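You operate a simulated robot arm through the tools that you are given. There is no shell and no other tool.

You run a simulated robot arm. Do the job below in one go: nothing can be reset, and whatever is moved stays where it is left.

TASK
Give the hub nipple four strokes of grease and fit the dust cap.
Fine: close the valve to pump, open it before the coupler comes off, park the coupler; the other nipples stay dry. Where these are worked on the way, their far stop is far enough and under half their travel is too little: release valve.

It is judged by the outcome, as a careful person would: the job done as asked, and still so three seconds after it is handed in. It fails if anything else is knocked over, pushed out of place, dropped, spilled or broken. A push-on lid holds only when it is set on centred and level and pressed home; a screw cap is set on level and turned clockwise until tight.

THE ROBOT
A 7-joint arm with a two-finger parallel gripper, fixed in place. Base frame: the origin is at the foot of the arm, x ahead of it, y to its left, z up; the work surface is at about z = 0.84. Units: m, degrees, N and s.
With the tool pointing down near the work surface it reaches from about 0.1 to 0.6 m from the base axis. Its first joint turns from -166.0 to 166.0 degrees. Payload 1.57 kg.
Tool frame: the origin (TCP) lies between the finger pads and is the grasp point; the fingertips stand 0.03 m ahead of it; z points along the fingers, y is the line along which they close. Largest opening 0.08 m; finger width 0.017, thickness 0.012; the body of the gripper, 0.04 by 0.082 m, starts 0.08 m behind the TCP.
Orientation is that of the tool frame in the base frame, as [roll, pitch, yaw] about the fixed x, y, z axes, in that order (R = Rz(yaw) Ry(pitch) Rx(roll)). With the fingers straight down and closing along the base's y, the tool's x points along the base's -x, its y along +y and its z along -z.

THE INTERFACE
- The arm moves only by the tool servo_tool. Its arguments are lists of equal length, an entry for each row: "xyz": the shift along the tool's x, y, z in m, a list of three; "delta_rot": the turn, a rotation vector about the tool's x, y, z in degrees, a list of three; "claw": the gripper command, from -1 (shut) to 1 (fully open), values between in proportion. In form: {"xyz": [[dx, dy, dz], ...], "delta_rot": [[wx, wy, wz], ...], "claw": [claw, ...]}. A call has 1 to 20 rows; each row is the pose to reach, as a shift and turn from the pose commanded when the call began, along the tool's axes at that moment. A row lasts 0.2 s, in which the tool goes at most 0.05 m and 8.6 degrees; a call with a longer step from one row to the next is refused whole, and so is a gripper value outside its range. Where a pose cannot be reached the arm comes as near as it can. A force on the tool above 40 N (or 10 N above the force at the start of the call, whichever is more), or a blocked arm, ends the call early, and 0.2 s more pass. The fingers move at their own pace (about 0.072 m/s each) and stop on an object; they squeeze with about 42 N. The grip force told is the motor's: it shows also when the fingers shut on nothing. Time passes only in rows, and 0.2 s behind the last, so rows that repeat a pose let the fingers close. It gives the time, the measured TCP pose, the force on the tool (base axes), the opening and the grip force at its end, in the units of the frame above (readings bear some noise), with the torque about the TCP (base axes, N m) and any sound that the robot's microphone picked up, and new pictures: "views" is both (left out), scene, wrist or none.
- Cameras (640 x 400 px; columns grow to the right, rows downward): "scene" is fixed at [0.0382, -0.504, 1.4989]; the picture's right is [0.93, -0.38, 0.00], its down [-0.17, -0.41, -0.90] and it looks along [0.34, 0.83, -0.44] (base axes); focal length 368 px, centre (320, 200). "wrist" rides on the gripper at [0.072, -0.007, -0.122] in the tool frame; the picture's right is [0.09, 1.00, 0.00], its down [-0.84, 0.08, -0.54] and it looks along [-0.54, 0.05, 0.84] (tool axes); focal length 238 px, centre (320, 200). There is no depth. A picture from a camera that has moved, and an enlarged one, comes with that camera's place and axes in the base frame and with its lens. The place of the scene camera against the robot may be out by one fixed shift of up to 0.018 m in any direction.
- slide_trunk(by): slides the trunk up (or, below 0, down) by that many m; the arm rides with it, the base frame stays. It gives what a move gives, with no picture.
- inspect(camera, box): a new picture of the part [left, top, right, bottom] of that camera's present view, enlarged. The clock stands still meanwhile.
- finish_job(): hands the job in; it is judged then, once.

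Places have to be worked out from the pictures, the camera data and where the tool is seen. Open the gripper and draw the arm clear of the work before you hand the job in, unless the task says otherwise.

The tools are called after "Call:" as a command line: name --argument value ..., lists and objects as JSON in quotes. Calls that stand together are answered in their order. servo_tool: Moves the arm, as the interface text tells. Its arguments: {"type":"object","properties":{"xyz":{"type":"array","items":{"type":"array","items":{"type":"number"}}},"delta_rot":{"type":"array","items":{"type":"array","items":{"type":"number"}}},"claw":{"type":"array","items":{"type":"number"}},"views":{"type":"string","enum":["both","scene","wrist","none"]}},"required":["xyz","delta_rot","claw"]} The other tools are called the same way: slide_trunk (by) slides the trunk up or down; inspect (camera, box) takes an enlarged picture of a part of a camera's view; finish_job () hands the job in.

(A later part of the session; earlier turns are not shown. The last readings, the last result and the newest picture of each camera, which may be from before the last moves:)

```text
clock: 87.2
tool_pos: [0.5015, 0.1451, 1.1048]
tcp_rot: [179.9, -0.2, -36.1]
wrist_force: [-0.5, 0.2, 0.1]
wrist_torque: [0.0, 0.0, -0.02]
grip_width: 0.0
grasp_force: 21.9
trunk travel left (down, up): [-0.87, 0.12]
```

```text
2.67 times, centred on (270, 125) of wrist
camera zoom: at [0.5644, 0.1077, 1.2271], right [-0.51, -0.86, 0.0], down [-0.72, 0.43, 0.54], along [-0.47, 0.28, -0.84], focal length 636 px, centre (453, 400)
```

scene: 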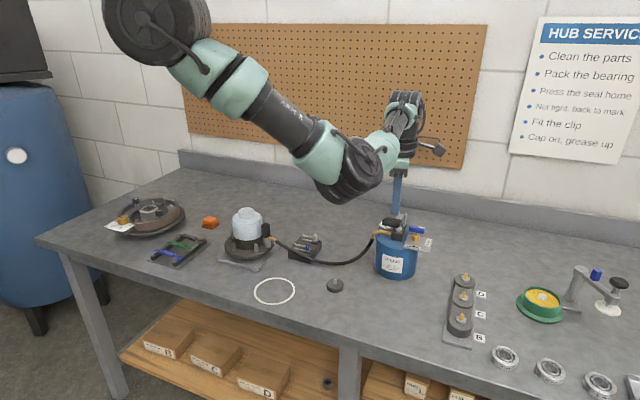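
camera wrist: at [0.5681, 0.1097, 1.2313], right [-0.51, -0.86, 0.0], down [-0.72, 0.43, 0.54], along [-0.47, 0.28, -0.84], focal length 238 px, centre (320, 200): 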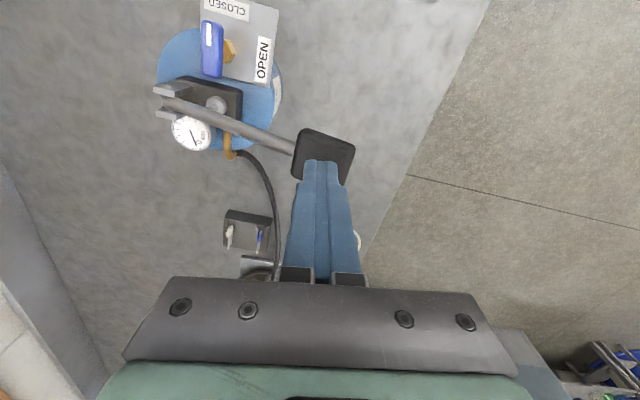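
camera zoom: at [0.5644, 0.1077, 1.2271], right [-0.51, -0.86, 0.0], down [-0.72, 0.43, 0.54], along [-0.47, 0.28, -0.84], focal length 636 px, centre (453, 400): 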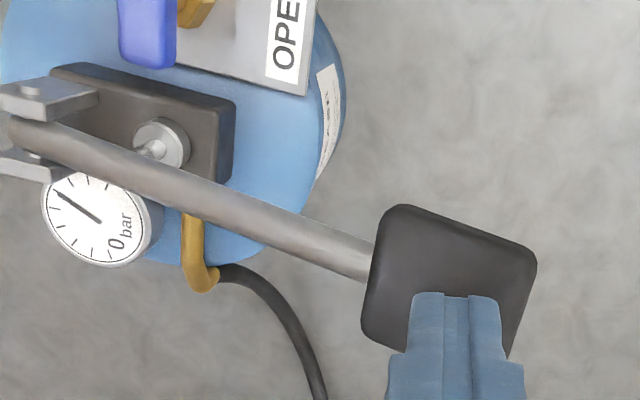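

The lever springs back fully and the gauge holds pressure: one stroke done. Doing the second stroke, down to the stop and back up.

Call:
servo_tool --xyz '[[0, 0, 0.01], [0, 0, 0.02], [0, 0, 0.03], [0, 0, 0.04], [0, 0, 0.05], [0, 0, 0.06], [0, 0, 0.07], [0, 0, 0.08], [0, 0, 0.085], [0, 0, 0.089], [0, 0, 0.092], [0, 0, 0.094], [0, 0, 0.094], [0, 0, 0.08], [0, 0, 0.06], [0, 0, 0.04], [0, 0, 0.02], [0, 0, 0], [0, 0, 0], [0, 0, 0]]' --delta_rot '[[0, 0, 0], [0, 0, 0], [0, 0, 0], [0, 0, 0], [0, 0, 0], [0, 0, 0], [0, 0, 0], [0, 0, 0], [0, 0, 0], [0, 0, 0], [0, 0, 0], [0, 0, 0], [0, 0, 0], [0, 0, 0], [0, 0, 0], [0, 0, 0], [0, 0, 0], [0, 0, 0], [0, 0, 0], [0, 0, 0]]' --claw '[-1, -1, -1, -1, -1, -1, -1, -1, -1, -1, -1, -1, -1, -1, -1, -1, -1, -1, -1, -1]' --views "wrist"

Call:
inspect --camera "wrist" --box '[150, 50, 390, 200]'

Call:
inspect --camera "scene" --box '[220, 180, 440, 280]'

```text
clock: 91.4
tool_pos: [0.5026, 0.1438, 1.1042]
tcp_rot: [179.9, -0.1, -36.1]
wrist_force: [-0.6, 0.5, 0.5]
wrist_torque: [-0.03, -0.01, 0.0]
grip_width: 0.0001
grasp_force: 20.8
trunk travel left (down, up): [-0.87, 0.12]
camera wrist: at [0.565, 0.1068, 1.2259], right [-0.51, -0.86, 0.0], down [-0.72, 0.43, 0.54], along [-0.47, 0.28, -0.84], focal length 238 px, centre (320, 200)
```

wrist: 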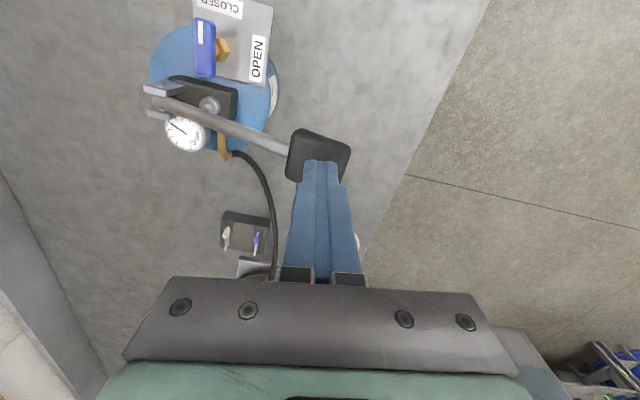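

```text
2.67 times, centred on (270, 125) of wrist
camera zoom: at [0.565, 0.1068, 1.2259], right [-0.51, -0.86, 0.0], down [-0.72, 0.43, 0.54], along [-0.47, 0.28, -0.84], focal length 636 px, centre (453, 400)
```

zoom: 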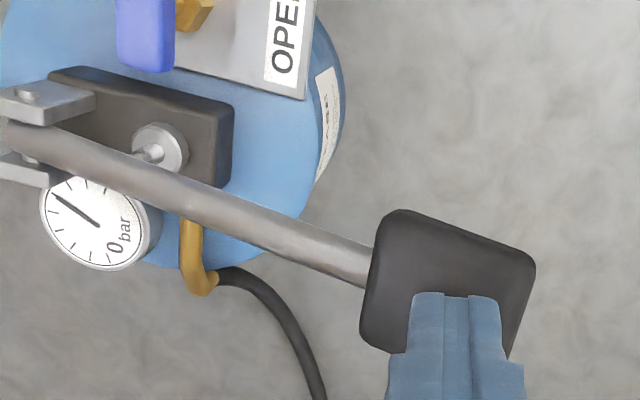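

```text
2.91 times, centred on (330, 230) of scene
camera zoom: at [0.0382, -0.504, 1.4989], right [0.93, -0.38, 0.0], down [-0.17, -0.41, -0.9], along [0.34, 0.83, -0.44], focal length 1072 px, centre (291, 113)
```

zoom: 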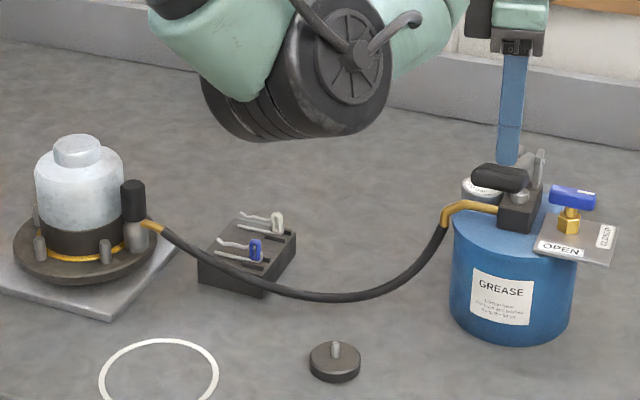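

Second stroke done; a thin amber grease line now shows at the hub, and the lever is back up. Third stroke next.

Call:
servo_tool --xyz '[[0, 0, 0.01], [0, 0, 0.02], [0, 0, 0.03], [0, 0, 0.04], [0, 0, 0.05], [0, 0, 0.06], [0, 0, 0.07], [0, 0, 0.08], [0, 0, 0.085], [0, 0, 0.089], [0, 0, 0.092], [0, 0, 0.094], [0, 0, 0.094], [0, 0, 0.08], [0, 0, 0.06], [0, 0, 0.04], [0, 0, 0.02], [0, 0, 0], [0, 0, 0], [0, 0, 0]]' --delta_rot '[[0, 0, 0], [0, 0, 0], [0, 0, 0], [0, 0, 0], [0, 0, 0], [0, 0, 0], [0, 0, 0], [0, 0, 0], [0, 0, 0], [0, 0, 0], [0, 0, 0], [0, 0, 0], [0, 0, 0], [0, 0, 0], [0, 0, 0], [0, 0, 0], [0, 0, 0], [0, 0, 0], [0, 0, 0], [0, 0, 0]]' --claw '[-1, -1, -1, -1, -1, -1, -1, -1, -1, -1, -1, -1, -1, -1, -1, -1, -1, -1, -1, -1]' --views "none"

Call:
inspect --camera "wrist" --box '[150, 50, 390, 200]'

Call:
inspect --camera "scene" --box '[220, 200, 300, 270]'

```text
clock: 95.6
tool_pos: [0.5019, 0.1443, 1.1031]
tcp_rot: [179.9, -0.1, -36.0]
wrist_force: [0.3, -0.1, -0.7]
wrist_torque: [0.0, -0.02, -0.01]
grip_width: 0.0
grasp_force: 21.9
trunk travel left (down, up): [-0.87, 0.12]
```

```text
2.67 times, centred on (270, 125) of wrist
camera zoom: at [0.5653, 0.1076, 1.2259], right [-0.51, -0.86, 0.0], down [-0.72, 0.43, 0.54], along [-0.47, 0.28, -0.84], focal length 636 px, centre (453, 400)
```

zoom: 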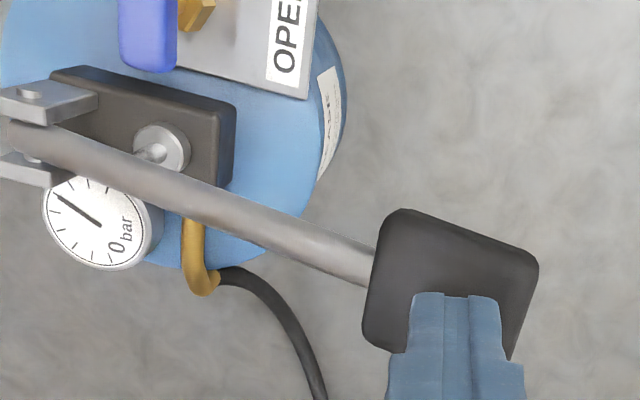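

```text
5.71 times, centred on (260, 235) of scene
camera zoom: at [0.0382, -0.504, 1.4989], right [0.93, -0.38, 0.0], down [-0.17, -0.41, -0.9], along [0.34, 0.83, -0.44], focal length 2105 px, centre (663, 0)
```

zoom: 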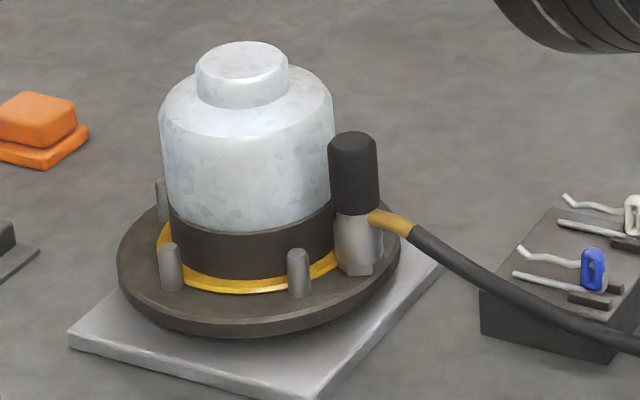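

Grease grows evenly around the hub ring; three strokes so far. Now the fourth and last stroke.

Call:
servo_tool --xyz '[[0, 0, 0.01], [0, 0, 0.02], [0, 0, 0.03], [0, 0, 0.04], [0, 0, 0.05], [0, 0, 0.06], [0, 0, 0.07], [0, 0, 0.08], [0, 0, 0.085], [0, 0, 0.089], [0, 0, 0.092], [0, 0, 0.094], [0, 0, 0.094], [0, 0, 0.08], [0, 0, 0.06], [0, 0, 0.04], [0, 0, 0.02], [0, 0, 0], [0, 0, 0], [0, 0, 0]]' --delta_rot '[[0, 0, 0], [0, 0, 0], [0, 0, 0], [0, 0, 0], [0, 0, 0], [0, 0, 0], [0, 0, 0], [0, 0, 0], [0, 0, 0], [0, 0, 0], [0, 0, 0], [0, 0, 0], [0, 0, 0], [0, 0, 0], [0, 0, 0], [0, 0, 0], [0, 0, 0], [0, 0, 0], [0, 0, 0], [0, 0, 0]]' --claw '[-1, -1, -1, -1, -1, -1, -1, -1, -1, -1, -1, -1, -1, -1, -1, -1, -1, -1, -1, -1]' --views "none"

Call:
inspect --camera "wrist" --box '[150, 50, 390, 200]'

Call:
inspect --camera "scene" --box '[220, 200, 300, 270]'

```text
clock: 99.8
tool_pos: [0.5035, 0.1438, 1.1043]
tcp_rot: [180.0, -0.1, -36.1]
wrist_force: [0.8, -0.2, 0.1]
wrist_torque: [0.02, 0.0, 0.0]
grip_width: 0.0001
grasp_force: 21.3
trunk travel left (down, up): [-0.87, 0.12]
```

```text
2.67 times, centred on (270, 125) of wrist
camera zoom: at [0.5661, 0.1074, 1.2263], right [-0.51, -0.86, 0.0], down [-0.72, 0.43, 0.54], along [-0.47, 0.28, -0.84], focal length 636 px, centre (453, 400)
```

zoom: 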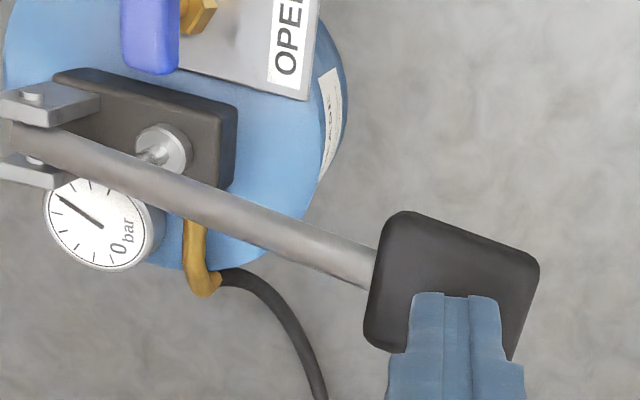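

```text
5.71 times, centred on (260, 235) of scene
camera zoom: at [0.0382, -0.504, 1.4989], right [0.93, -0.38, 0.0], down [-0.17, -0.41, -0.9], along [0.34, 0.83, -0.44], focal length 2105 px, centre (663, 0)
```

zoom: 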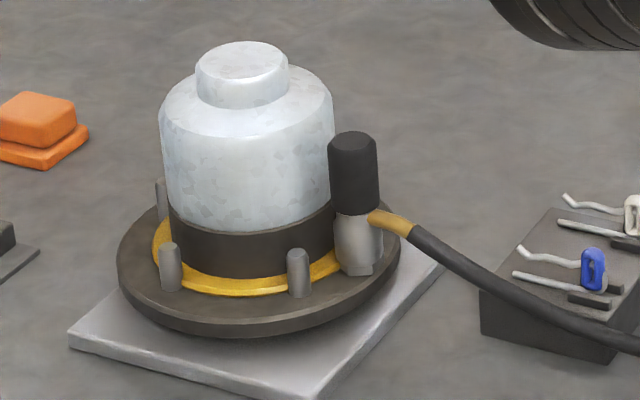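

Four strokes are done, grease is visible around the hub, and the gauge still holds pressure. Now back to the valve: raising the tool and lowering the trunk again for reach.

Call:
servo_tool --xyz '[[0, 0, -0.04], [0, 0, -0.08], [0, 0, -0.12], [0, 0, -0.13]]' --delta_rot '[[0, 0, 0], [0, 0, 0], [0, 0, 0], [0, 0, 0]]' --claw '[-1, -1, -1, -1]' --views "none"

Call:
slide_trunk --by -0.12

```text
clock: 100.8
tool_pos: [0.5032, 0.1446, 1.2357]
tcp_rot: [179.9, -0.1, -36.0]
wrist_force: [0.6, 1.3, 0.1]
wrist_torque: [0.0, -0.01, -0.02]
grip_width: 0.0001
grasp_force: 21.3
trunk travel left (down, up): [-0.87, 0.12]
```

```text
clock: 102.3
tool_pos: [0.5035, 0.1431, 1.1147]
tcp_rot: [179.9, 0.0, -36.0]
wrist_force: [0.8, 0.5, 0.5]
wrist_torque: [0.03, 0.0, -0.02]
grip_width: 0.0
grasp_force: 21.4
trunk travel left (down, up): [-0.75, 0.24]
```

Moving back above the valve with the fingers turned across the handle in its closed position.

Call:
servo_tool --xyz '[[0, 0, -0.015], [0.0122, -0.0205, -0.015], [0.0244, -0.0409, -0.015], [0.0367, -0.0614, -0.015], [0.0489, -0.0818, -0.015], [0.0611, -0.1023, -0.015], [0.0611, -0.1023, 0.01], [0.0611, -0.1023, 0.035], [0.0611, -0.1023, 0.035]]' --delta_rot '[[0, 0, 0], [0, 0, 1.5], [0, 0, 3], [0, 0, 4.5], [0, 0, 6], [0, 0, 6], [0, 0, 6], [0, 0, 6], [0, 0, 6]]' --claw '[-1, -1, -1, -1, -0.5, 0, 0, 0, 0]'

Call:
inspect --camera "wrist" --box '[250, 90, 390, 200]'

Call:
inspect --camera "scene" --box '[380, 190, 450, 255]'

```text
clock: 104.3
tool_pos: [0.6137, 0.188, 1.0808]
tcp_rot: [179.9, -0.1, -42.0]
wrist_force: [-0.1, 1.0, 0.0]
wrist_torque: [-0.01, -0.02, 0.02]
grip_width: 0.0401
grasp_force: 0.0
trunk travel left (down, up): [-0.75, 0.24]
camera wrist: at [0.6717, 0.1452, 1.2022], right [-0.6, -0.8, 0.0], down [-0.67, 0.5, 0.54], along [-0.43, 0.32, -0.84], focal length 238 px, centre (320, 200)
```

scene: 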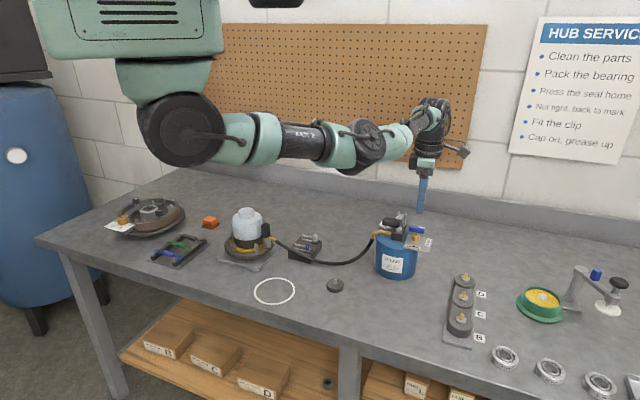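
wrist: 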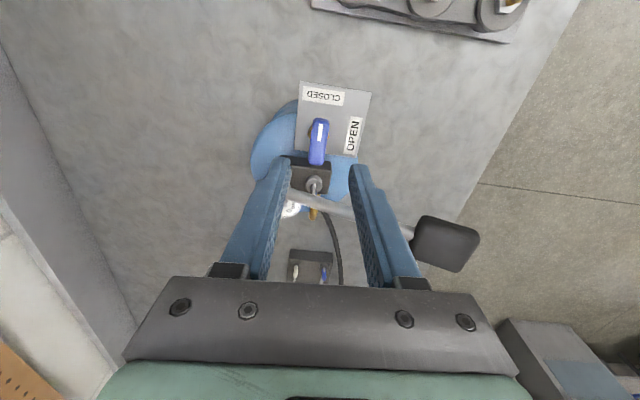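

```text
3.64 times, centred on (320, 145) of wrist
camera zoom: at [0.6717, 0.1452, 1.2022], right [-0.6, -0.8, 0.0], down [-0.67, 0.5, 0.54], along [-0.43, 0.32, -0.84], focal length 867 px, centre (320, 400)
```

zoom: 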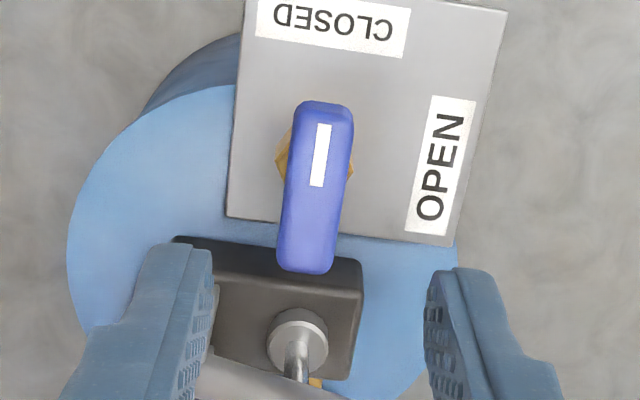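

```text
6.15 times, centred on (415, 222) of scene
camera zoom: at [0.0382, -0.504, 1.4989], right [0.93, -0.38, 0.0], down [-0.17, -0.41, -0.9], along [0.34, 0.83, -0.44], focal length 2267 px, centre (-265, 62)
```

zoom: 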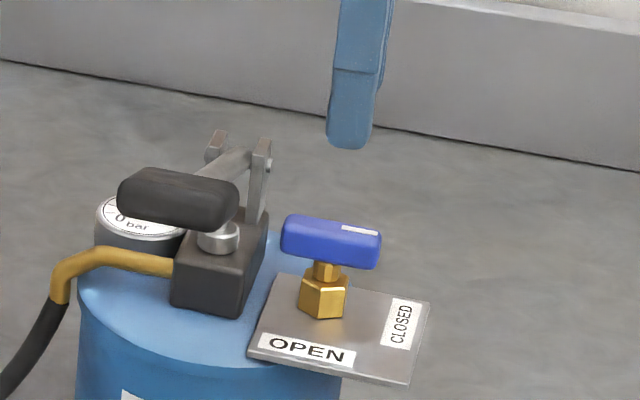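

The handle lies centred between the fingers. Lowering onto it and closing.

Call:
servo_tool --xyz '[[0.0005, -0.0014, 0.015], [0.0005, -0.0014, 0.035], [0.0005, -0.0014, 0.055], [0.0005, -0.0014, 0.067], [0.0005, -0.0014, 0.067], [0.0005, -0.0014, 0.067], [0.0005, -0.0014, 0.067], [0.0005, -0.0014, 0.067]]' --delta_rot '[[0, 0, 0], [0, 0, 0], [0, 0, 0], [0, 0, 0], [0, 0, 0], [0, 0, 0], [0, 0, 0], [0, 0, 0]]' --claw '[0, 0, 0, 0, -0.3, -0.6, -1, -1]' --views "none"

Call:
inspect --camera "wrist" --box '[250, 110, 390, 220]'

```text
clock: 106.1
tool_pos: [0.6136, 0.1894, 1.013]
tcp_rot: [179.9, 0.0, -42.1]
wrist_force: [-2.0, -1.9, -0.4]
wrist_torque: [0.1, 0.1, -0.01]
grip_width: 0.0148
grasp_force: 30.7
trunk travel left (down, up): [-0.75, 0.24]
```

```text
3.64 times, centred on (320, 165) of wrist
camera zoom: at [0.672, 0.1469, 1.1347], right [-0.6, -0.8, 0.0], down [-0.67, 0.5, 0.54], along [-0.43, 0.32, -0.84], focal length 867 px, centre (320, 327)
```

zoom: 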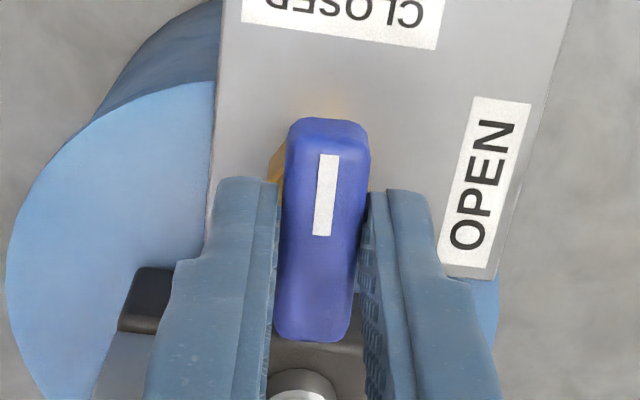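

Gripped with almost no side force. Turning back towards OPEN (clockwise from above), first 40°.

Call:
servo_tool --xyz '[[0, 0, 0], [0, 0, 0], [0, 0, 0], [0, 0, 0], [0, 0, 0]]' --delta_rot '[[0, 0, 8], [0, 0, 16], [0, 0, 24], [0, 0, 32], [0, 0, 40]]' --claw '[-1, -1, -1, -1, -1]' --views "none"

Call:
inspect --camera "scene" --box '[370, 200, 450, 255]'

```text
clock: 107.3
tool_pos: [0.6128, 0.1901, 1.0128]
tcp_rot: [179.8, -0.2, -82.2]
wrist_force: [-13.2, -8.6, -1.2]
wrist_torque: [0.55, 0.23, 0.05]
grip_width: 0.0148
grasp_force: 30.4
trunk travel left (down, up): [-0.75, 0.24]
```

```text
7.27 times, centred on (410, 228) of scene
camera zoom: at [0.0382, -0.504, 1.4989], right [0.93, -0.38, 0.0], down [-0.17, -0.41, -0.9], along [0.34, 0.83, -0.44], focal length 2679 px, centre (-334, 0)
```

zoom: 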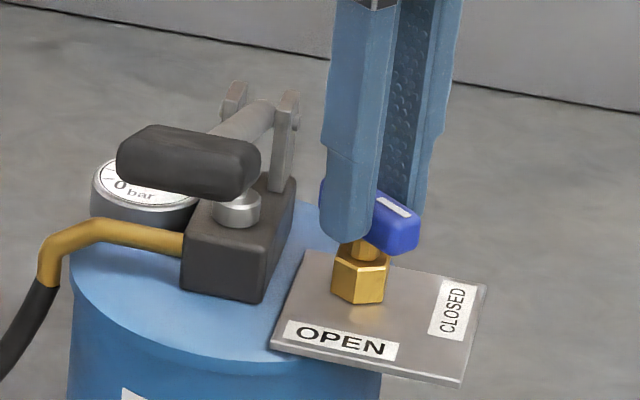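

Some side force (−13, −9 N), so I shift the TCP about 2 mm that way while turning another 36°.

Call:
servo_tool --xyz '[[0.0005, 0.001, 0], [0.001, 0.002, 0], [0.001, 0.002, 0], [0.001, 0.002, 0], [0.001, 0.002, 0]]' --delta_rot '[[0, 0, 6], [0, 0, 13], [0, 0, 20], [0, 0, 28], [0, 0, 36]]' --claw '[-1, -1, -1, -1, -1]' --views "none"

Call:
inspect --camera "scene" --box '[370, 200, 450, 255]'

```text
clock: 108.5
tool_pos: [0.6122, 0.1888, 1.0128]
tcp_rot: [-180.0, 0.0, -118.3]
wrist_force: [-8.8, -3.5, -2.3]
wrist_torque: [-0.66, 0.59, 0.01]
grip_width: 0.015
grasp_force: 31.0
trunk travel left (down, up): [-0.75, 0.24]
```

```text
7.27 times, centred on (410, 228) of scene
camera zoom: at [0.0382, -0.504, 1.4989], right [0.93, -0.38, 0.0], down [-0.17, -0.41, -0.9], along [0.34, 0.83, -0.44], focal length 2679 px, centre (-334, 0)
```

zoom: 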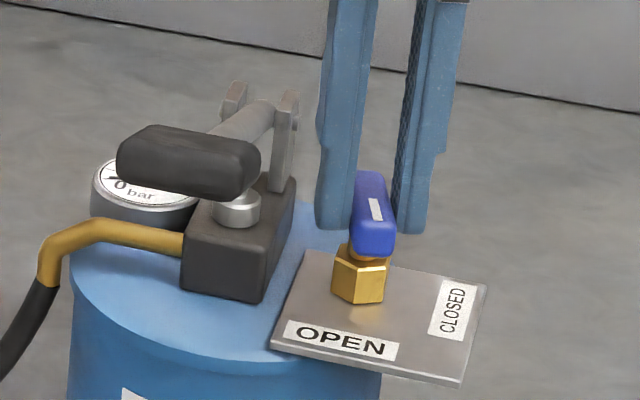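

The needle is dropping already. Turning the last 20° or so until the handle meets its OPEN stop.

Call:
servo_tool --xyz '[[0, 0.0005, 0], [0, 0.001, 0], [0, 0.001, 0], [0, 0.001, 0], [0, 0.001, 0]]' --delta_rot '[[0, 0, 6], [0, 0, 12], [0, 0, 17], [0, 0, 21], [0, 0, 24]]' --claw '[-1, -1, -1, -1, -1]' --views "none"

Call:
inspect --camera "scene" --box '[370, 200, 450, 255]'

Call:
inspect --camera "wrist" --box '[250, 110, 450, 250]'

```text
clock: 109.7
tool_pos: [0.6122, 0.1903, 1.0124]
tcp_rot: [-179.9, -0.1, -142.1]
wrist_force: [-5.6, -5.4, -7.2]
wrist_torque: [0.07, 0.27, 0.63]
grip_width: 0.0159
grasp_force: 31.5
trunk travel left (down, up): [-0.75, 0.24]
```

```text
7.27 times, centred on (410, 228) of scene
camera zoom: at [0.0382, -0.504, 1.4989], right [0.93, -0.38, 0.0], down [-0.17, -0.41, -0.9], along [0.34, 0.83, -0.44], focal length 2679 px, centre (-334, 0)
```

zoom: 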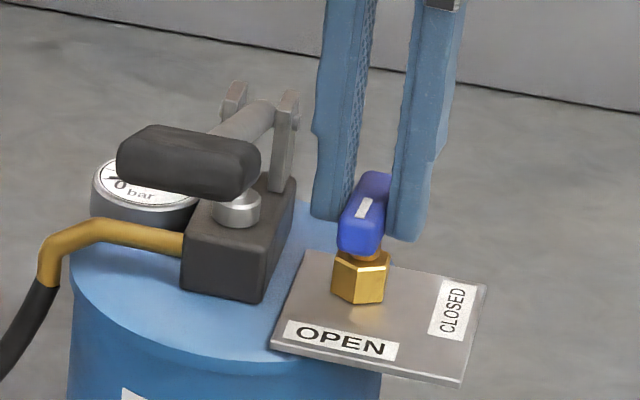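

```text
2.86 times, centred on (350, 180) of wrist
camera zoom: at [0.5596, 0.1409, 1.1348], right [-0.69, 0.73, 0.0], down [0.61, 0.58, 0.54], along [0.39, 0.37, -0.84], focal length 681 px, centre (234, 257)
```

zoom: 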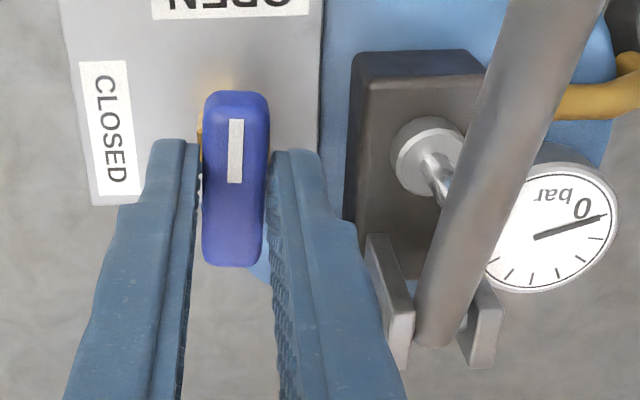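

At the OPEN stop (0.6 N·m) and the gauge reads 0 bar. Releasing the handle and rising.

Call:
servo_tool --xyz '[[0, 0, 0], [0, 0, 0], [0, 0, 0], [0, 0, -0.02], [0, 0, -0.06], [0, 0, -0.1], [0, 0, -0.14], [0, 0, -0.16]]' --delta_rot '[[0, 0, 0], [0, 0, 0], [0, 0, 0], [0, 0, 0], [0, 0, 0], [0, 0, 0], [0, 0, 0], [0, 0, 0]]' --claw '[-0.2, 0, 0, 0, 0, 0, 0, 0]'

Call:
inspect --camera "scene" --box '[370, 190, 450, 255]'

Call:
inspect --camera "scene" --box '[220, 200, 300, 270]'

```text
clock: 111.5
tool_pos: [0.6106, 0.1916, 1.1724]
tcp_rot: [-179.8, -0.1, -141.9]
wrist_force: [-0.1, 0.4, 0.5]
wrist_torque: [0.01, 0.01, -0.02]
grip_width: 0.0401
grasp_force: 0.0
trunk travel left (down, up): [-0.75, 0.24]
camera wrist: at [0.5593, 0.1418, 1.2952], right [-0.69, 0.73, 0.0], down [0.61, 0.58, 0.54], along [0.4, 0.37, -0.84], focal length 238 px, centre (320, 200)
```

scene: 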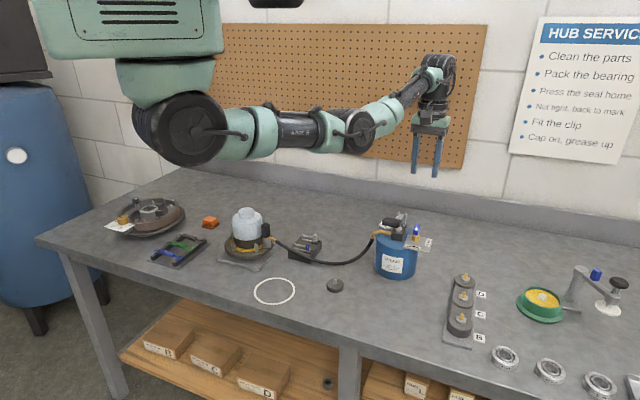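
wrist: 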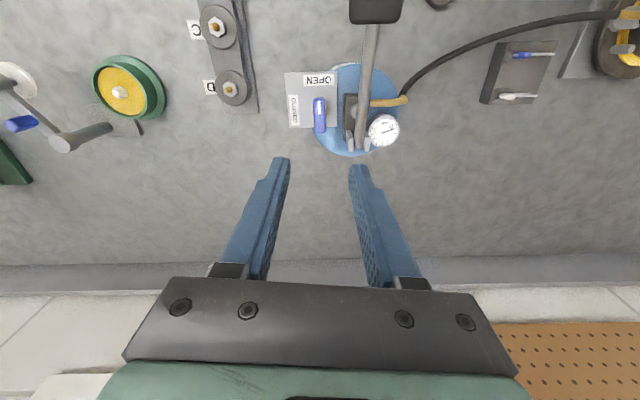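

```text
6.15 times, centred on (410, 222) of scene
camera zoom: at [0.0382, -0.504, 1.4989], right [0.93, -0.38, 0.0], down [-0.17, -0.41, -0.9], along [0.34, 0.83, -0.44], focal length 2267 px, centre (-234, 62)
```

zoom: 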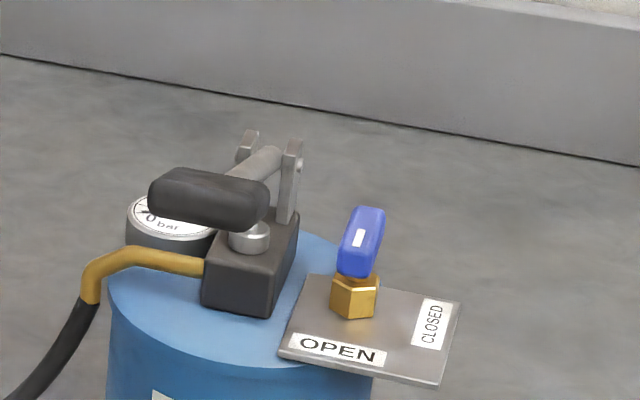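

```text
5.71 times, centred on (260, 235) of scene
camera zoom: at [0.0382, -0.504, 1.4989], right [0.93, -0.38, 0.0], down [-0.17, -0.41, -0.9], along [0.34, 0.83, -0.44], focal length 2105 px, centre (663, 0)
```

zoom: 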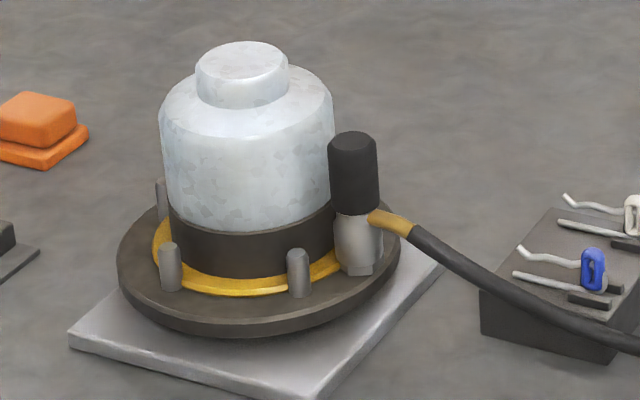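

The valve is open with its index at OPEN, lever up, everything in place. Raising the trunk again and going back to the coupler on the hub nipple.

Call:
slide_trunk --by 0.15

Call:
servo_tool --xyz '[[0.0116, 0.0334, 0.0], [0.0231, 0.0668, 0.0], [0.0347, 0.1001, 0.02], [0.0463, 0.1335, 0.04], [0.0578, 0.1669, 0.06], [0.0694, 0.2003, 0.08], [0.081, 0.2336, 0.1], [0.0925, 0.267, 0.12], [0.1041, 0.3004, 0.14], [0.1157, 0.3338, 0.16], [0.1272, 0.3671, 0.18], [0.1388, 0.4005, 0.2], [0.1388, 0.4005, 0.232], [0.1388, 0.4005, 0.232]]' --delta_rot '[[0, 0, 7.2], [0, 0, 14.4], [0, 0, 21.6], [0, 0, 28.8], [0, 0, 36], [0, 0, 43.2], [0, 0, 50.4], [0, 0, 57.6], [0, 0, 64.8], [0, 0, 72], [0, 0, 79.2], [0, 0, 86], [0, 0, 86], [0, 0, 86]]' --claw '[0, 0, 0, 0, 0, 0, 0, 0, 0, 0, 0, 0, 0, 0]'

Call:
inspect --camera "wrist" --box '[250, 70, 390, 180]'

```text
clock: 113.3
tool_pos: [0.6118, 0.1907, 1.3222]
tcp_rot: [-179.8, -0.1, -142.0]
wrist_force: [-0.1, 0.0, 0.1]
wrist_torque: [0.03, 0.01, 0.0]
grip_width: 0.04
grasp_force: 0.1
trunk travel left (down, up): [-0.9, 0.09]
```

```text
clock: 116.3
tool_pos: [0.2556, 0.4217, 1.0888]
tcp_rot: [-179.9, 0.0, 131.9]
wrist_force: [0.6, -0.7, 0.0]
wrist_torque: [0.01, 0.03, -0.01]
grip_width: 0.0402
grasp_force: 0.0
trunk travel left (down, up): [-0.9, 0.09]
camera wrist: at [0.2035, 0.4703, 1.2103], right [0.68, 0.73, 0.0], down [0.62, -0.57, 0.54], along [0.4, -0.37, -0.84], focal length 238 px, centre (320, 200)
```

scene: 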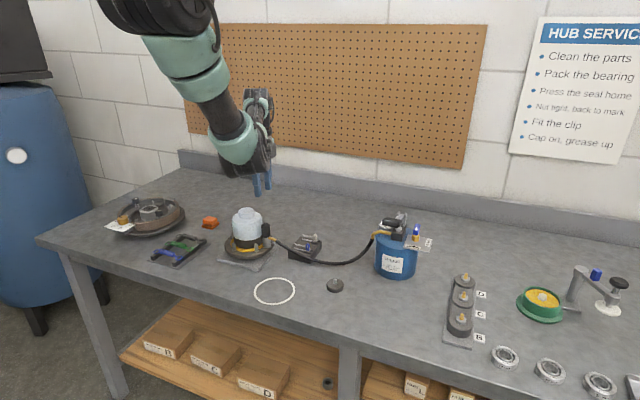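
wrist: 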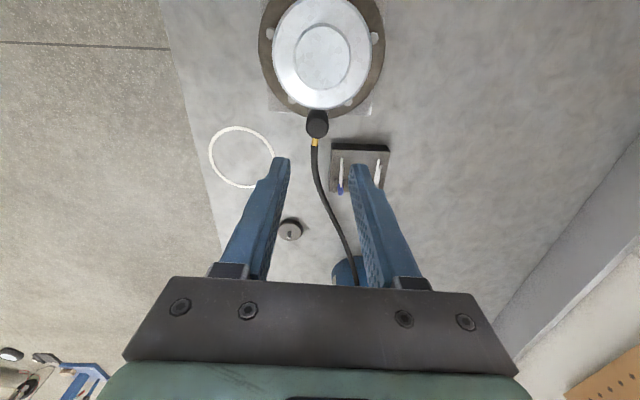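

```text
3.64 times, centred on (320, 125) of wrist
camera zoom: at [0.2035, 0.4703, 1.2103], right [0.68, 0.73, 0.0], down [0.62, -0.57, 0.54], along [0.4, -0.37, -0.84], focal length 867 px, centre (320, 473)
```

zoom: 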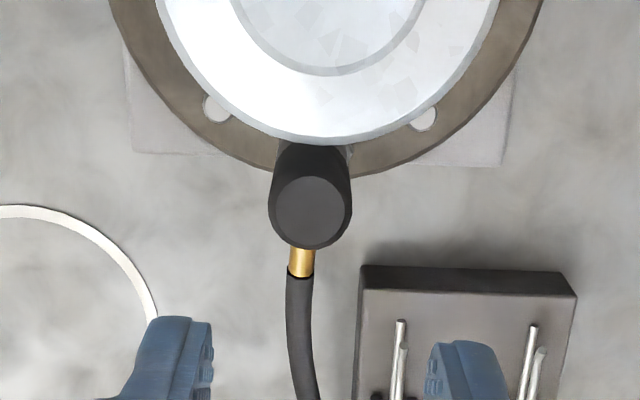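

The coupler stands about 3 mm to the tool's −y side. Correcting to reproduce my earlier grasp and lowering the open fingers around it to z ≈ 0.944.

Call:
servo_tool --xyz '[[0.0012, -0.0016, 0.02], [0.0025, -0.0031, 0.05], [0.0025, -0.0031, 0.08], [0.0025, -0.0031, 0.11], [0.0025, -0.0031, 0.13], [0.0025, -0.0031, 0.145], [0.0025, -0.0031, 0.145]]' --delta_rot '[[0, 0, 0], [0, 0, 0], [0, 0, 0], [0, 0, 0], [0, 0, 0], [0, 0, 0], [0, 0, 0]]' --claw '[0, 0, 0, 0, 0, 0, 0]'

Call:
inspect --camera "wrist" --box '[220, 90, 420, 235]'

Call:
inspect --camera "scene" --box '[240, 210, 290, 255]'

```text
clock: 117.9
tool_pos: [0.252, 0.4213, 0.9449]
tcp_rot: [180.0, 0.1, 131.8]
wrist_force: [0.0, 0.8, -1.1]
wrist_torque: [0.03, 0.01, -0.01]
grip_width: 0.0401
grasp_force: 0.1
trunk travel left (down, up): [-0.9, 0.09]
camera wrist: at [0.1992, 0.4699, 1.067], right [0.68, 0.73, 0.0], down [0.62, -0.57, 0.54], along [0.4, -0.37, -0.84], focal length 238 px, centre (320, 200)
```

scene: 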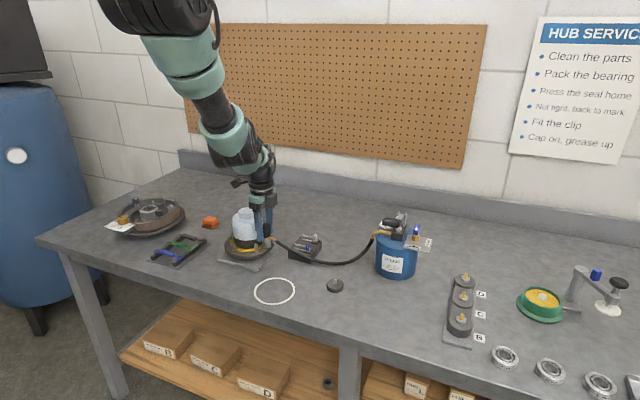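
wrist: 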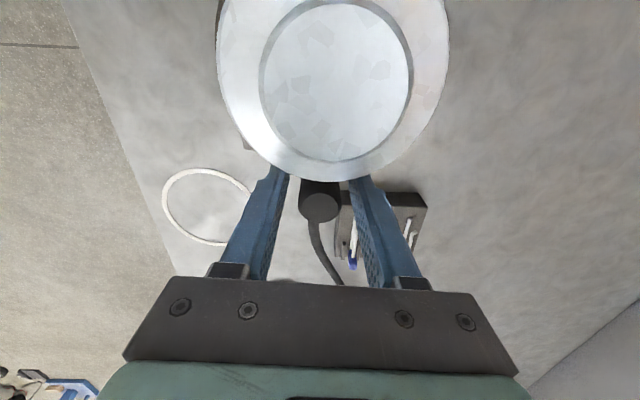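

```text
2.76 times, centred on (320, 162) of wrist
camera zoom: at [0.1992, 0.4699, 1.067], right [0.68, 0.73, 0.0], down [0.62, -0.57, 0.54], along [0.4, -0.37, -0.84], focal length 658 px, centre (320, 303)
```

zoom: 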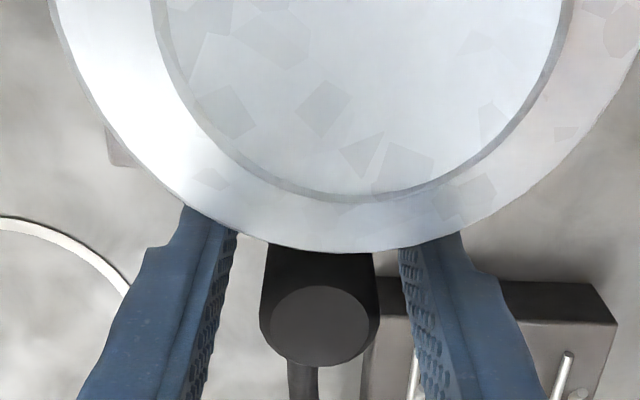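

```text
8.89 times, centred on (265, 232) of scene
camera zoom: at [0.0382, -0.504, 1.4989], right [0.93, -0.38, 0.0], down [-0.17, -0.41, -0.9], along [0.34, 0.83, -0.44], focal length 3275 px, centre (809, -89)
```

zoom: 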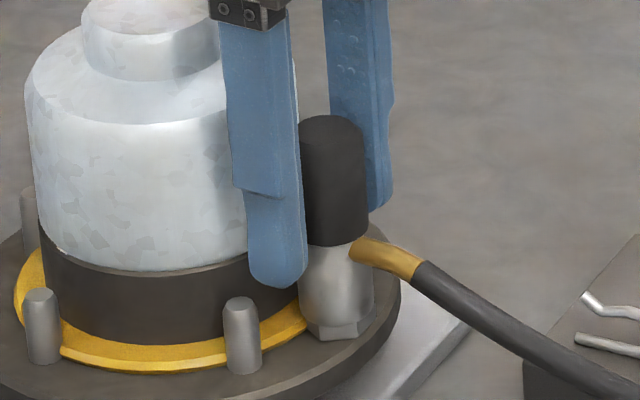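

The coupler top is at the same pixel as in my first grasp. Closing on it, then pulling straight up slowly.

Call:
servo_tool --xyz '[[0, 0, 0], [0, 0, 0], [0, 0, 0], [0, 0, -0.003], [0, 0, -0.006], [0, 0, -0.01], [0, 0, -0.015], [0, 0, -0.02]]' --delta_rot '[[0, 0, 0], [0, 0, 0], [0, 0, 0], [0, 0, 0], [0, 0, 0], [0, 0, 0], [0, 0, 0], [0, 0, 0]]' --claw '[-0.3, -1, -1, -1, -1, -1, -1, -1]' --views "none"

Call:
inspect --camera "scene" --box '[240, 210, 290, 255]'

Call:
inspect --camera "wrist" --box '[220, 90, 420, 235]'

```text
clock: 119.7
tool_pos: [0.2523, 0.4198, 0.9651]
tcp_rot: [-179.9, 0.1, 132.0]
wrist_force: [-0.1, -0.3, -1.3]
wrist_torque: [0.02, -0.02, 0.01]
grip_width: 0.0244
grasp_force: 36.2
trunk travel left (down, up): [-0.9, 0.09]
```

```text
8.89 times, centred on (265, 232) of scene
camera zoom: at [0.0382, -0.504, 1.4989], right [0.93, -0.38, 0.0], down [-0.17, -0.41, -0.9], along [0.34, 0.83, -0.44], focal length 3275 px, centre (809, -89)
```

zoom: 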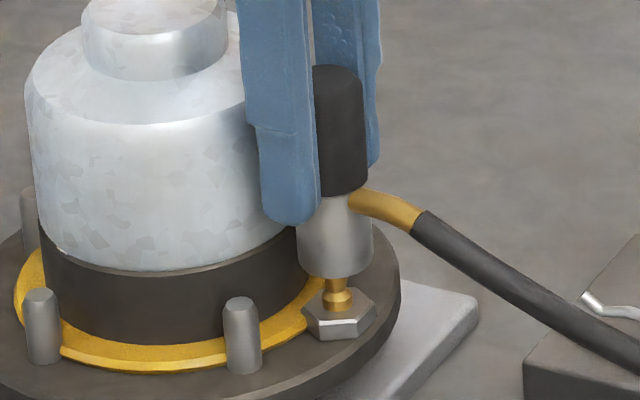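

```text
2.76 times, centred on (320, 162) of wrist
camera zoom: at [0.2002, 0.469, 1.0864], right [0.68, 0.73, 0.0], down [0.62, -0.57, 0.54], along [0.4, -0.37, -0.84], focal length 658 px, centre (320, 303)
```

zoom: 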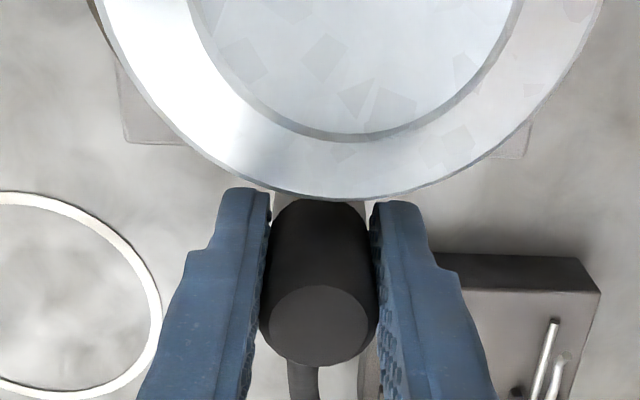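

The coupler is off the nipple, held the same way as at first. Rising and carrying it back above the parking pin.

Call:
servo_tool --xyz '[[0, 0, -0.02], [0, 0, -0.05], [0, 0, -0.085], [0, 0, -0.115], [-0.025, -0.0037, -0.115], [-0.05, -0.0074, -0.115], [-0.075, -0.011, -0.115], [-0.1, -0.0147, -0.115], [-0.125, -0.0184, -0.115], [-0.15, -0.0221, -0.115], [-0.175, -0.0258, -0.115], [-0.2, -0.0295, -0.11], [-0.222, -0.0327, -0.095], [-0.2376, -0.035, -0.075], [-0.2376, -0.035, -0.075]]' --delta_rot '[[0, 0, 0], [0, 0, 0], [0, 0, 0], [0, 0, 0], [0, 0, 0], [0, 0, 0], [0, 0, 0], [0, 0, 0], [0, 0, 0], [0, 0, 0], [0, 0, 0], [0, 0, 0], [0, 0, 0], [0, 0, 0], [0, 0, 0]]' --claw '[-1, -1, -1, -1, -1, -1, -1, -1, -1, -1, -1, -1, -1, -1, -1]'

Call:
inspect --camera "wrist" --box '[280, 70, 360, 130]'

Call:
inspect --camera "scene" --box '[220, 190, 400, 300]'

```text
clock: 122.9
tool_pos: [0.3842, 0.2216, 1.0392]
tcp_rot: [-179.9, 0.1, 132.0]
wrist_force: [0.2, -0.1, -1.0]
wrist_torque: [-0.02, 0.01, -0.02]
grip_width: 0.0244
grasp_force: 36.4
trunk travel left (down, up): [-0.9, 0.09]
camera wrist: at [0.332, 0.2701, 1.1618], right [0.68, 0.73, 0.0], down [0.62, -0.57, 0.54], along [0.4, -0.37, -0.84], focal length 238 px, centre (320, 200)
```

scene: 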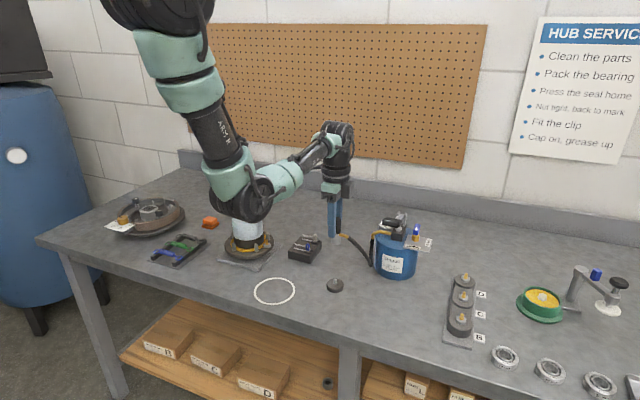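
wrist: 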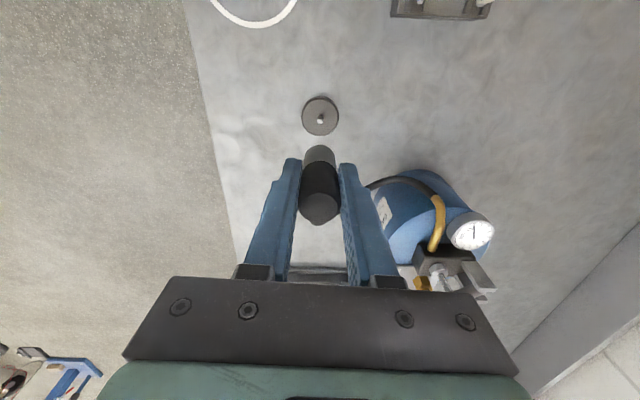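

```text
6.67 times, centred on (320, 100) of wrist
camera zoom: at [0.332, 0.2701, 1.1618], right [0.68, 0.73, 0.0], down [0.62, -0.57, 0.54], along [0.4, -0.37, -0.84], focal length 1589 px, centre (320, 867)
```

zoom: 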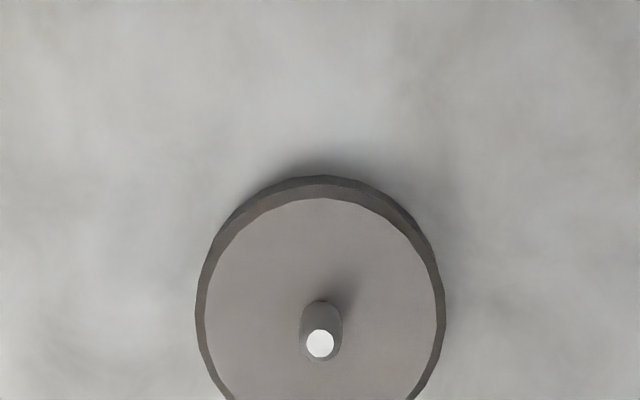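

```text
3.56 times, centred on (310, 245) of scene
camera zoom: at [0.0382, -0.504, 1.4989], right [0.93, -0.38, 0.0], down [-0.17, -0.41, -0.9], along [0.34, 0.83, -0.44], focal length 1310 px, centre (356, 40)
```

zoom: 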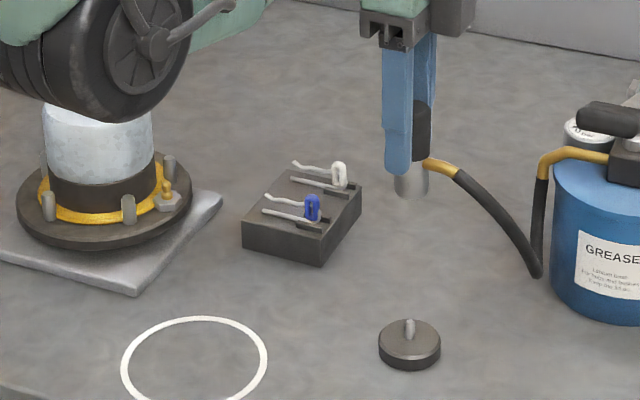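

The pin appears within 1 mm of the calibrated spot. Applying that small correction and lowering the coupler onto its pin.

Call:
servo_tool --xyz '[[-0.0009, -0.0004, 0.01], [-0.0009, -0.0004, 0.035], [-0.0009, -0.0004, 0.06], [-0.0009, -0.0004, 0.085], [-0.0009, -0.0004, 0.1], [-0.0009, -0.0004, 0.11], [-0.0009, -0.0004, 0.115], [-0.0009, -0.0004, 0.115]]' --delta_rot '[[0, 0, 0], [0, 0, 0], [0, 0, 0], [0, 0, 0], [0, 0, 0], [0, 0, 0], [0, 0, 0], [0, 0, 0]]' --claw '[-1, -1, -1, -1, -1, -1, -1, -1]' --views "wrist"

Call:
inspect --camera "scene" --box '[310, 240, 360, 300]'

```text
clock: 124.7
tool_pos: [0.3846, 0.2194, 0.9242]
tcp_rot: [-180.0, 0.1, 132.1]
wrist_force: [-0.4, 0.3, -1.5]
wrist_torque: [-0.04, 0.0, 0.03]
grip_width: 0.024
grasp_force: 36.2
trunk travel left (down, up): [-0.9, 0.09]
camera wrist: at [0.333, 0.2687, 1.0473], right [0.68, 0.73, 0.0], down [0.62, -0.57, 0.54], along [0.4, -0.37, -0.84], focal length 238 px, centre (320, 200)
```

wrist: 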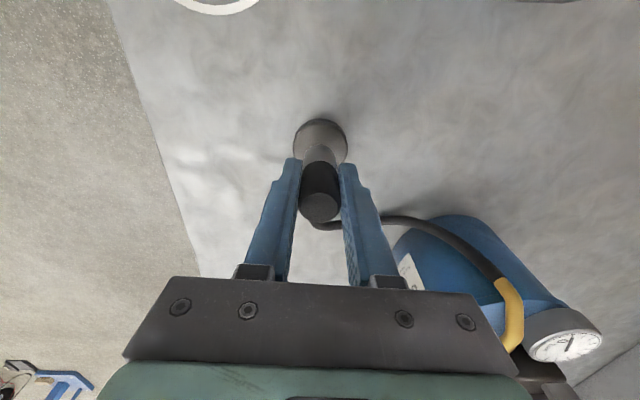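

```text
6.67 times, centred on (335, 270) of scene
camera zoom: at [0.0382, -0.504, 1.4989], right [0.93, -0.38, 0.0], down [-0.17, -0.41, -0.9], along [0.34, 0.83, -0.44], focal length 2456 px, centre (220, -267)
```

zoom: 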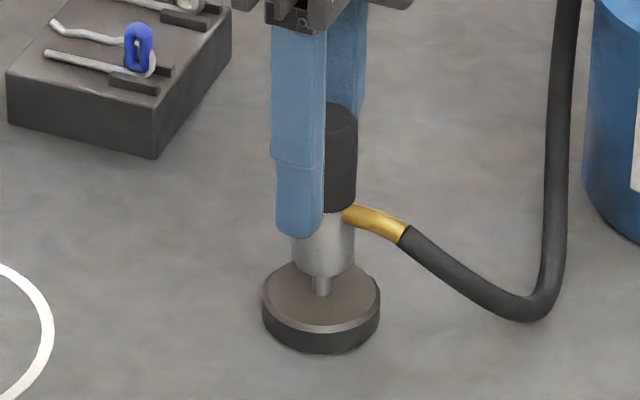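

The coupler is already over the pin, about 14 mm above its seat. Lowering the rest gently.

Call:
servo_tool --xyz '[[0, 0, 0.003], [0, 0, 0.006], [0, 0, 0.009], [0, 0, 0.012], [0, 0, 0.0145], [0, 0, 0.016]]' --delta_rot '[[0, 0, 0], [0, 0, 0], [0, 0, 0], [0, 0, 0], [0, 0, 0], [0, 0, 0]]' --claw '[-1, -1, -1, -1, -1, -1]' --views "none"

Call:
inspect --camera "scene" --box '[310, 240, 360, 300]'

```text
clock: 126.1
tool_pos: [0.3847, 0.22, 0.9086]
tcp_rot: [-179.8, 0.1, 132.0]
wrist_force: [-0.4, 0.5, -1.5]
wrist_torque: [0.02, 0.03, 0.02]
grip_width: 0.024
grasp_force: 36.3
trunk travel left (down, up): [-0.9, 0.09]
```

```text
6.67 times, centred on (335, 270) of scene
camera zoom: at [0.0382, -0.504, 1.4989], right [0.93, -0.38, 0.0], down [-0.17, -0.41, -0.9], along [0.34, 0.83, -0.44], focal length 2456 px, centre (220, -267)
```

zoom: 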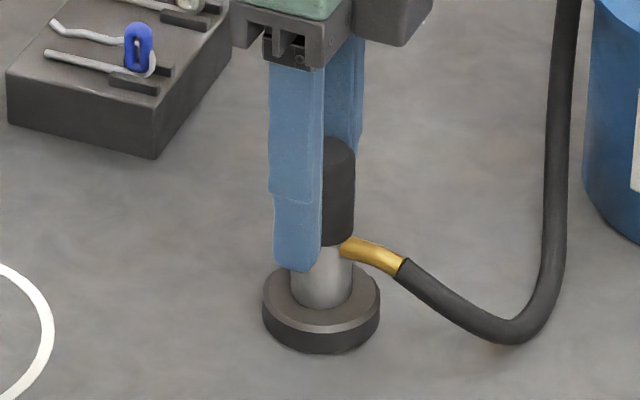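

It matches the original parked picture; still no contact force, so I go down a touch more until it rests.

Call:
servo_tool --xyz '[[0, 0, 0.001], [0, 0, 0.002], [0, 0, 0.003]]' --delta_rot '[[0, 0, 0], [0, 0, 0], [0, 0, 0]]' --claw '[-1, -1, -1]' --views "none"

```text
clock: 126.9
tool_pos: [0.3857, 0.219, 0.9088]
tcp_rot: [179.8, 0.1, 132.0]
wrist_force: [-3.6, -0.2, 21.2]
wrist_torque: [-0.2, 0.34, -0.06]
grip_width: 0.0239
grasp_force: 36.2
trunk travel left (down, up): [-0.9, 0.09]
```

Contact at 21 N: the coupler rests on its base. I ease off the load, open the fingers and check that it stands before rising.

Call:
servo_tool --xyz '[[0, 0, -0.002], [0, 0, -0.003], [0, 0, -0.003], [0, 0, -0.003], [0, 0, -0.003]]' --delta_rot '[[0, 0, 0], [0, 0, 0], [0, 0, 0], [0, 0, 0], [0, 0, 0]]' --claw '[-1, -1, -0.2, 0.2, 0.2]' --views "wrist"

Call:
inspect --camera "scene" --box '[310, 240, 360, 300]'

```text
clock: 128.1
tool_pos: [0.385, 0.22, 0.9092]
tcp_rot: [-179.8, 0.1, 131.9]
wrist_force: [-0.3, -0.2, -0.3]
wrist_torque: [0.01, 0.0, -0.03]
grip_width: 0.0481
grasp_force: 0.1
trunk travel left (down, up): [-0.9, 0.09]
camera wrist: at [0.3321, 0.2681, 1.0313], right [0.68, 0.73, 0.0], down [0.62, -0.57, 0.54], along [0.4, -0.37, -0.84], focal length 238 px, centre (320, 200)
```

wrist: 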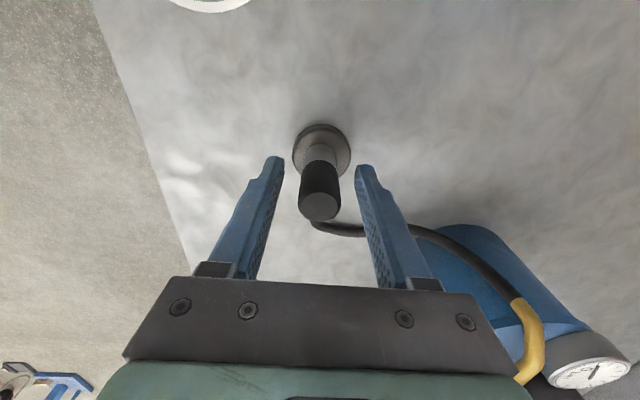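

```text
6.67 times, centred on (335, 270) of scene
camera zoom: at [0.0382, -0.504, 1.4989], right [0.93, -0.38, 0.0], down [-0.17, -0.41, -0.9], along [0.34, 0.83, -0.44], focal length 2456 px, centre (220, -267)
```

zoom: 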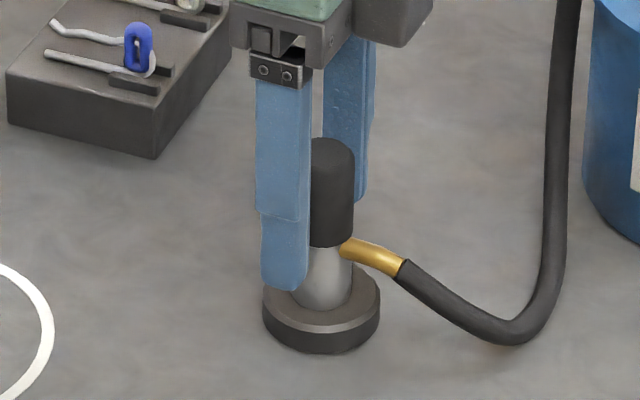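

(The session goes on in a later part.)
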